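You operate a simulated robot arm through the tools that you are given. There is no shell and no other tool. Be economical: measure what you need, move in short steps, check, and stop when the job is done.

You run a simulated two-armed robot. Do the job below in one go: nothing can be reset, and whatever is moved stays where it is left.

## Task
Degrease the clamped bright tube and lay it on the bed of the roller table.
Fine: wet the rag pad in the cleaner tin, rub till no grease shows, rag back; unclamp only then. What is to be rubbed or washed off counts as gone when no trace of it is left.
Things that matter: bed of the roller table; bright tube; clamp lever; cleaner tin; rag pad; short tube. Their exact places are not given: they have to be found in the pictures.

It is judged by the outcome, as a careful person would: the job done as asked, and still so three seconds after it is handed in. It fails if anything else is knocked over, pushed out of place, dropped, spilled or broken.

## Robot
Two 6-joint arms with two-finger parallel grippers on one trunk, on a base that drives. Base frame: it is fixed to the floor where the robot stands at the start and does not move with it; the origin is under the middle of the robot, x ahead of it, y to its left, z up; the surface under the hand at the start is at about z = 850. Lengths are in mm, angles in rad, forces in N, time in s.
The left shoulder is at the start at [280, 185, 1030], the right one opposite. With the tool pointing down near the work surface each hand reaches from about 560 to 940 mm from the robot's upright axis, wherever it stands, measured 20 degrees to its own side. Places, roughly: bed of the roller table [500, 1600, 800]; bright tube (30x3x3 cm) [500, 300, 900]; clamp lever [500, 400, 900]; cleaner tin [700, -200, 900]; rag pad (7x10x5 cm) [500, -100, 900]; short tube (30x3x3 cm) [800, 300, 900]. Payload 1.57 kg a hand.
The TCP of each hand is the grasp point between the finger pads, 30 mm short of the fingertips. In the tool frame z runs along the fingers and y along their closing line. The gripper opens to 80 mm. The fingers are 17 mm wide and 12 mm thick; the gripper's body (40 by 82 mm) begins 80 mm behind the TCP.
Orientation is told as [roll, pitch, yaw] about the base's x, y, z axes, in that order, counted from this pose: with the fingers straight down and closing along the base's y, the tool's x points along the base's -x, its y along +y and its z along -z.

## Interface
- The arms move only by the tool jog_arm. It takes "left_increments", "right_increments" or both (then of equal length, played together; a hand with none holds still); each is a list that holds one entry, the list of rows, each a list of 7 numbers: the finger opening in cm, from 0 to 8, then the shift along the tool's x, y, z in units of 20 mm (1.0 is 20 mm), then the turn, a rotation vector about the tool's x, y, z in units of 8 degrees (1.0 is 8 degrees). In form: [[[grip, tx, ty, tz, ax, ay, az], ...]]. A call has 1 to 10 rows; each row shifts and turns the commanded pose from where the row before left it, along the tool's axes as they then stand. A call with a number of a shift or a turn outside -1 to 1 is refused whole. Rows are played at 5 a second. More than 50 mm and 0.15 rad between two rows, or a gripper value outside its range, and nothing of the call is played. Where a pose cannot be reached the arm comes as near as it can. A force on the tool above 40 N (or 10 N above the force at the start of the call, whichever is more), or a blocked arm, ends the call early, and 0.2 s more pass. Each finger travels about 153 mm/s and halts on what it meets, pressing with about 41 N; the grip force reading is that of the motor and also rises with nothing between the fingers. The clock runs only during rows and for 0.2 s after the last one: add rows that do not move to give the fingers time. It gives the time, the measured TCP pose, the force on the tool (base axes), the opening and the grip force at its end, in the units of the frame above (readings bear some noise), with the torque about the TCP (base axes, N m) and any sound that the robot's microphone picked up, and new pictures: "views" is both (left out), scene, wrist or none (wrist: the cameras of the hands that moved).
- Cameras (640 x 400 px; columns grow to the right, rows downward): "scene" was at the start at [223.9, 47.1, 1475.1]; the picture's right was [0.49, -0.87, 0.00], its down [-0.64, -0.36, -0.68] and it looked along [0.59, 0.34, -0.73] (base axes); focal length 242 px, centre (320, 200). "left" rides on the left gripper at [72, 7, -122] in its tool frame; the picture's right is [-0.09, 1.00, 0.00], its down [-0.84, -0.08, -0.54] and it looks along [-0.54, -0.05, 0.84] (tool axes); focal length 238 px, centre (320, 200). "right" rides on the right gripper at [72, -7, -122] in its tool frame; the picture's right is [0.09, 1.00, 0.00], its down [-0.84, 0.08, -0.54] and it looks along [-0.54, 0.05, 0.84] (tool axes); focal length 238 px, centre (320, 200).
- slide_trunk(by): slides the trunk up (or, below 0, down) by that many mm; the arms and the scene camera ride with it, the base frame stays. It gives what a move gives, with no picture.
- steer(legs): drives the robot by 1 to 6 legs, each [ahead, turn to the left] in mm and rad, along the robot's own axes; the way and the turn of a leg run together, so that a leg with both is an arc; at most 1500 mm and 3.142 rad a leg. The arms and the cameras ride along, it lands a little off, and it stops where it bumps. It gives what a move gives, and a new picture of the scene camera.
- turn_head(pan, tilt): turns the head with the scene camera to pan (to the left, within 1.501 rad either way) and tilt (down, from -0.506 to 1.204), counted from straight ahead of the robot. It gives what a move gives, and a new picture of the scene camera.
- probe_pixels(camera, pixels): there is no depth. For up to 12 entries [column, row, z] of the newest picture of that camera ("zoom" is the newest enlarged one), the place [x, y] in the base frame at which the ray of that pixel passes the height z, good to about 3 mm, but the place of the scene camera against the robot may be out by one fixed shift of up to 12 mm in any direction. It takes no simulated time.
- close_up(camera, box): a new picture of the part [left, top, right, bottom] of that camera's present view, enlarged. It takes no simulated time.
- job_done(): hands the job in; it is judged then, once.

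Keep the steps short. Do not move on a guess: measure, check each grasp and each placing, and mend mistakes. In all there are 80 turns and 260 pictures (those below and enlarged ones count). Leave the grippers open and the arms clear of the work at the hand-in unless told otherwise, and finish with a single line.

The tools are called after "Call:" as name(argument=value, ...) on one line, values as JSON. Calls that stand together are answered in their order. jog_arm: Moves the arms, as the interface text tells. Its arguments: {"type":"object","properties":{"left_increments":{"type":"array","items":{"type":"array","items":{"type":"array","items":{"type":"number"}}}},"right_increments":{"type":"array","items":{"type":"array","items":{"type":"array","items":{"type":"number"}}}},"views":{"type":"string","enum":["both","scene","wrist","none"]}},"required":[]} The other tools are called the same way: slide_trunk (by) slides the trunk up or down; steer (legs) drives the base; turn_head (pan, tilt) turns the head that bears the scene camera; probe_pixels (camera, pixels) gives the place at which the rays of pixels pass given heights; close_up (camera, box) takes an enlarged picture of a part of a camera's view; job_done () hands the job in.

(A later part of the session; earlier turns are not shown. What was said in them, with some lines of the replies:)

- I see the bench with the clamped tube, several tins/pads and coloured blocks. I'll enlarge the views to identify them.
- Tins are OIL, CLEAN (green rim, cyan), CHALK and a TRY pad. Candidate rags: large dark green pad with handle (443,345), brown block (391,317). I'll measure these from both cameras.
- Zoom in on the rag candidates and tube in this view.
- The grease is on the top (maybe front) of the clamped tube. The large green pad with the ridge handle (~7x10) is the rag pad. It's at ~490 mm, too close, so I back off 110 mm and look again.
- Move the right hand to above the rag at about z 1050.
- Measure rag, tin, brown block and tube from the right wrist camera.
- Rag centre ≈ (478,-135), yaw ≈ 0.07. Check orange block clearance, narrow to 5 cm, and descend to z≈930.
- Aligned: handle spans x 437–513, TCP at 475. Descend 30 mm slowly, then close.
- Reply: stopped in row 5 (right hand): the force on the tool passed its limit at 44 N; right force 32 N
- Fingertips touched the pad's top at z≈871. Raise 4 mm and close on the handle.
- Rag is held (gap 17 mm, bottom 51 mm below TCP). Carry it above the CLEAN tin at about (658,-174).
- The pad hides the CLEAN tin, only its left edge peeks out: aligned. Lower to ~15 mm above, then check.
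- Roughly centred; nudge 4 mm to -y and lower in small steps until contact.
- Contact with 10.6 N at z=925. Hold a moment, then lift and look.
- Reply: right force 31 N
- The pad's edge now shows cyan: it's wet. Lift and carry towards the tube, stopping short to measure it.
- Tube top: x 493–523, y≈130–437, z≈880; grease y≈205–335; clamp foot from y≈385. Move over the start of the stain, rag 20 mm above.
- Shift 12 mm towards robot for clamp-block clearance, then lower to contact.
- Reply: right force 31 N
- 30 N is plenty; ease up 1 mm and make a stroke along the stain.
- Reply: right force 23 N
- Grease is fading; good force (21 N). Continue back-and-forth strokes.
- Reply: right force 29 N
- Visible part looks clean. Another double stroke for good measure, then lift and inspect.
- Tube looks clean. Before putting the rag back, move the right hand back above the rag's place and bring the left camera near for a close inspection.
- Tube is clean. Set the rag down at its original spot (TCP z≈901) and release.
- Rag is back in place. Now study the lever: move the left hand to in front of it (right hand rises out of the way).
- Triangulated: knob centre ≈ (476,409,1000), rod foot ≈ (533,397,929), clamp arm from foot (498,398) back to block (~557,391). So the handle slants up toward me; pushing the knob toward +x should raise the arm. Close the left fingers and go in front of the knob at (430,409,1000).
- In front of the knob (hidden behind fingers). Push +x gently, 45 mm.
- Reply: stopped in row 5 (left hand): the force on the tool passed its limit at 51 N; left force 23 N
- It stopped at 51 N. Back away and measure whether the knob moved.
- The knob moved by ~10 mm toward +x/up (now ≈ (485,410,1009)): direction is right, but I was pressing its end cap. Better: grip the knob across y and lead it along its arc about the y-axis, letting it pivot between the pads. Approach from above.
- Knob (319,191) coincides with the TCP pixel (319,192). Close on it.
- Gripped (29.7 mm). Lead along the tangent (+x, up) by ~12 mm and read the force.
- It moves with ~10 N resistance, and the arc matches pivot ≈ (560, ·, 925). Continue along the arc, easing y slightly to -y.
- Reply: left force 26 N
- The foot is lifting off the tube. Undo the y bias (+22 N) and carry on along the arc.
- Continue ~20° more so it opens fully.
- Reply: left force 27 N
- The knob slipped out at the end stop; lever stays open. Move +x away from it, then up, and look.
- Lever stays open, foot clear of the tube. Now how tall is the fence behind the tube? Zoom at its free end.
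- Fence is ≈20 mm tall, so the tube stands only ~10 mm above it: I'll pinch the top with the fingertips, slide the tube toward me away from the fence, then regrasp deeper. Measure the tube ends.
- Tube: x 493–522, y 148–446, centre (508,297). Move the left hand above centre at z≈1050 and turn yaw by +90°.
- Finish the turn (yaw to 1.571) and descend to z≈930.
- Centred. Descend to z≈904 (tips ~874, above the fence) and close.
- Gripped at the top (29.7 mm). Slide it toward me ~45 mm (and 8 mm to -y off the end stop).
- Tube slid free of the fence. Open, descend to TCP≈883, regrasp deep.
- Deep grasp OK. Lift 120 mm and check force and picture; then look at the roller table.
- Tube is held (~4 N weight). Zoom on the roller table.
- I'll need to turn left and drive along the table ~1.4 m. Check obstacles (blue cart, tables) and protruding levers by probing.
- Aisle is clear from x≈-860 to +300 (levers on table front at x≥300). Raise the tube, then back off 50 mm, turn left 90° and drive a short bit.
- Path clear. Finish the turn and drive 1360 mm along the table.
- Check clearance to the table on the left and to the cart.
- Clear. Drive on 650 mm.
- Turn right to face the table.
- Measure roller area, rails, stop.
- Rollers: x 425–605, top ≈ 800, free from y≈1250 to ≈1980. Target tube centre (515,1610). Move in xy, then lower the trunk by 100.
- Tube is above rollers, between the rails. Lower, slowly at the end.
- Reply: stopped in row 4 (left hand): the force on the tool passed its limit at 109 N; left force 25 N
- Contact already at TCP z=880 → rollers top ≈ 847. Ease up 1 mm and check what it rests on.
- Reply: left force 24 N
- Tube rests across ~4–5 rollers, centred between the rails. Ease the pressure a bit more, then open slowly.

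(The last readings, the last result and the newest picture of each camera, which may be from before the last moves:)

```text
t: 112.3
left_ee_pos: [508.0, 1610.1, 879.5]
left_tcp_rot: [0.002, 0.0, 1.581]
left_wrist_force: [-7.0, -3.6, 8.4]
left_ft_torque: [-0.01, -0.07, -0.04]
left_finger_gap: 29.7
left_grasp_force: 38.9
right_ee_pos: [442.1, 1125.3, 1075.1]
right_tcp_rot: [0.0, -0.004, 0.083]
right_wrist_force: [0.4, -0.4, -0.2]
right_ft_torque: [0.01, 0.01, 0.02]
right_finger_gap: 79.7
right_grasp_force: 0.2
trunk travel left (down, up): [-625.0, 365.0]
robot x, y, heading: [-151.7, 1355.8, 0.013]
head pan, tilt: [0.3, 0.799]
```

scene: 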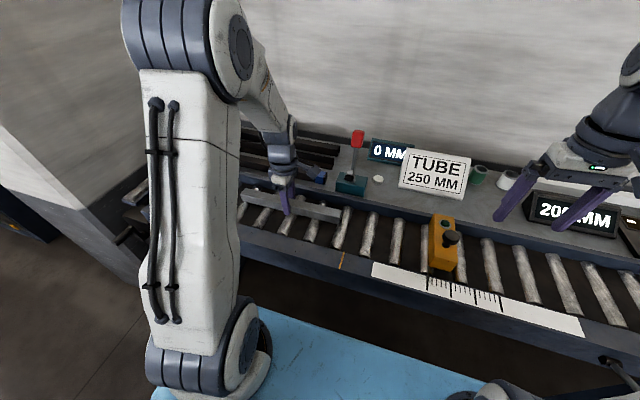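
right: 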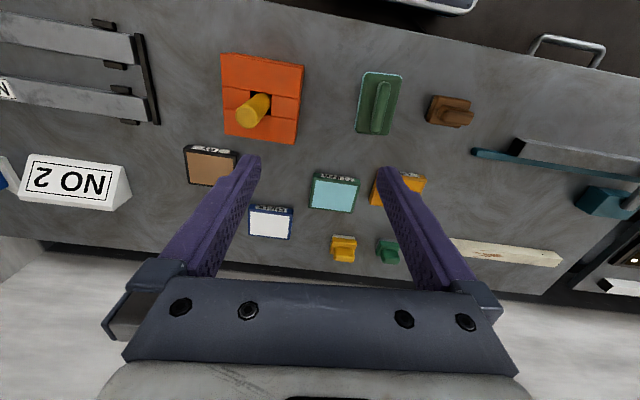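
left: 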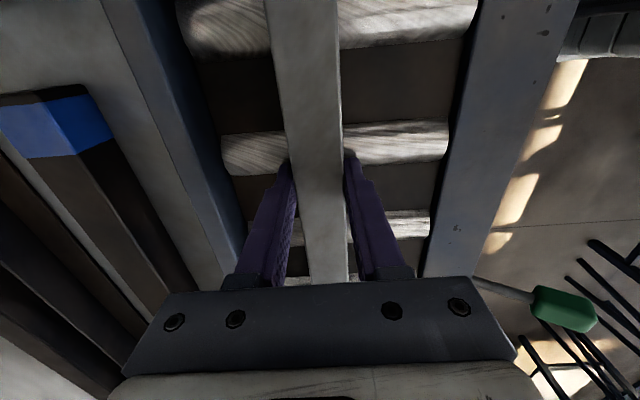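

Call:
jog_arm(left_increments=[[[2.8, 0, 0, -0.02, 0, 0, 0], [3.2, 0, 0, 0, 0, 0, 0], [3.8, 0, 0, 0, 0, 0, 0], [5, 0, 0, 0, 0, 0, 0], [5, 0, 0, 0, 0, 0, 0]]], views="wrist")

```text
t: 113.5
left_ee_pos: [508.6, 1610.9, 881.3]
left_tcp_rot: [0.001, 0.0, 1.58]
left_wrist_force: [0.9, 0.4, 1.5]
left_ft_torque: [0.02, -0.02, 0.0]
left_finger_gap: 50.2
left_grasp_force: 0.0
right_ee_pos: [442.5, 1125.7, 1075.4]
right_tcp_rot: [0.0, -0.003, 0.082]
right_wrist_force: [0.1, 0.4, 0.5]
right_ft_torque: [-0.02, -0.01, -0.02]
right_finger_gap: 79.8
right_grasp_force: 0.0
trunk travel left (down, up): [-625.0, 365.0]
robot x, y, heading: [-152.4, 1353.1, 0.015]
head pan, tilt: [0.3, 0.799]
```

left: 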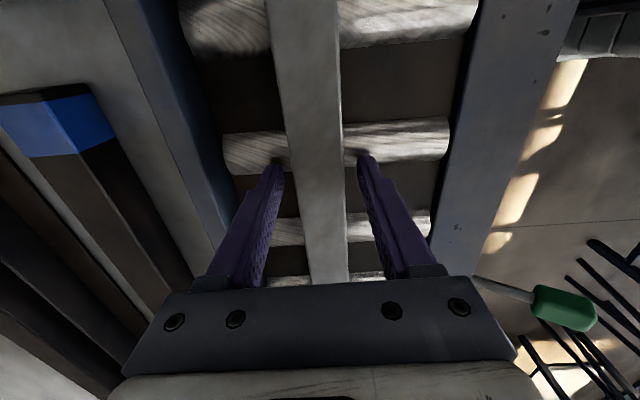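

Released cleanly; tube lies still. Retreat straight up.

Call:
jog_arm(left_increments=[[[5, 0, 0, -0.5, 0, 0, 0], [5, 0, 0, -1, 0, 0, 0], [5, 0, 0, -1, 0, 0, 0], [5, 0, 0, -1, 0, 0, 0], [5, 0, 0, -1, 0, 0, 0], [8, 0, 0, -1, 0, 0, 0], [8, 0, 0, -1, 0, 0, 0], [8, 0, 0, -1, 0, 0, 0], [8, 0, 0, -1, 0, 0, 0], [8, 0, 0, -1, 0, 0, 0]]], views="both")

Call:
close_up(camera="left", box=[200, 0, 440, 280])

Call:
close_up(camera="scene", box=[190, 150, 400, 290])

```text
t: 115.7
left_ee_pos: [510.8, 1609.7, 1071.4]
left_tcp_rot: [0.002, 0.0, 1.58]
left_wrist_force: [-0.7, 0.3, 0.4]
left_ft_torque: [0.04, -0.05, 0.01]
left_finger_gap: 79.9
left_grasp_force: 0.0
right_ee_pos: [443.2, 1126.3, 1074.9]
right_tcp_rot: [0.0, -0.005, 0.083]
right_wrist_force: [0.4, 0.5, 0.3]
right_ft_torque: [-0.01, 0.01, 0.0]
right_finger_gap: 80.0
right_grasp_force: 0.1
trunk travel left (down, up): [-625.0, 365.0]
robot x, y, heading: [-147.8, 1354.0, 0.017]
head pan, tilt: [0.3, 0.799]
```

scene: 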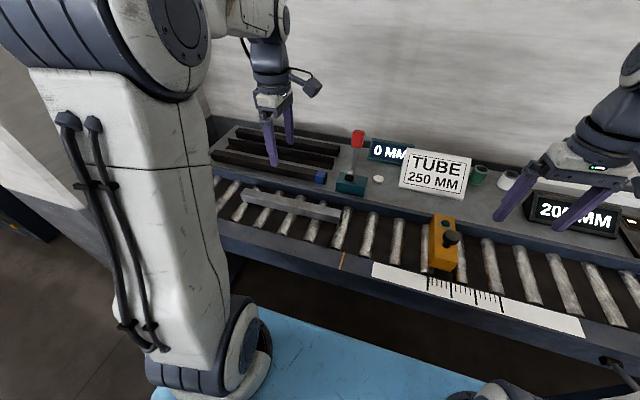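
left: 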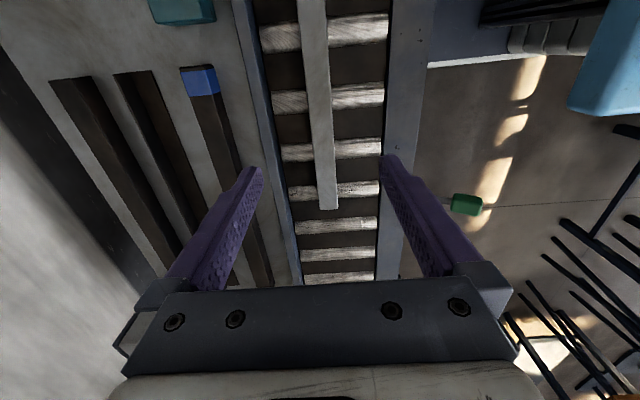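

```text
1.43 times, centred on (320, 140) of left
```

zoom: 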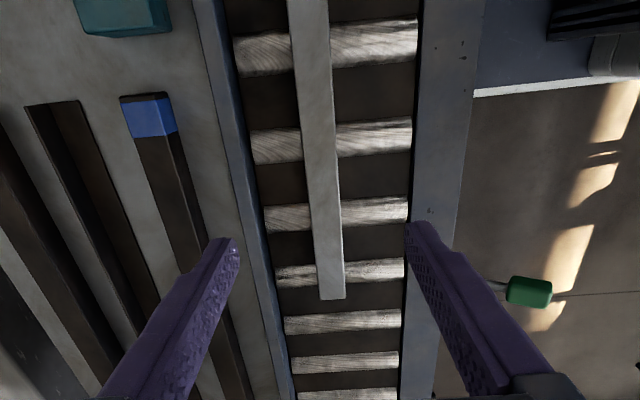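

```text
2.86 times, centred on (295, 220) of scene
```

zoom: 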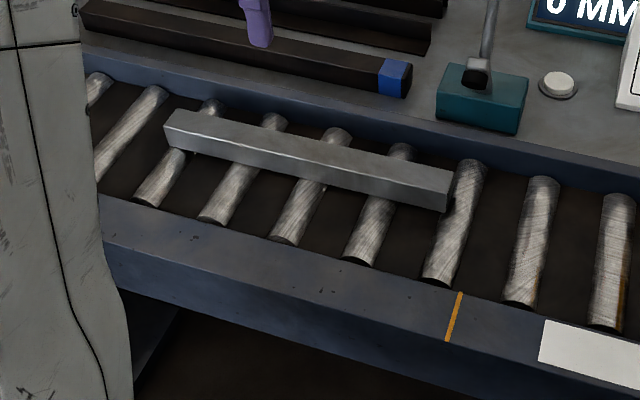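

The tube lies still and clean on the rollers. The rag is back in its place, the clamp is open, and the grippers are open and clear.

Call:
job_done()

```text
The job is handed in.
```

The bright tube is degreased with no grease left showing, was unclamped only after the rag pad was put back, and now lies on the bed of the roller table.
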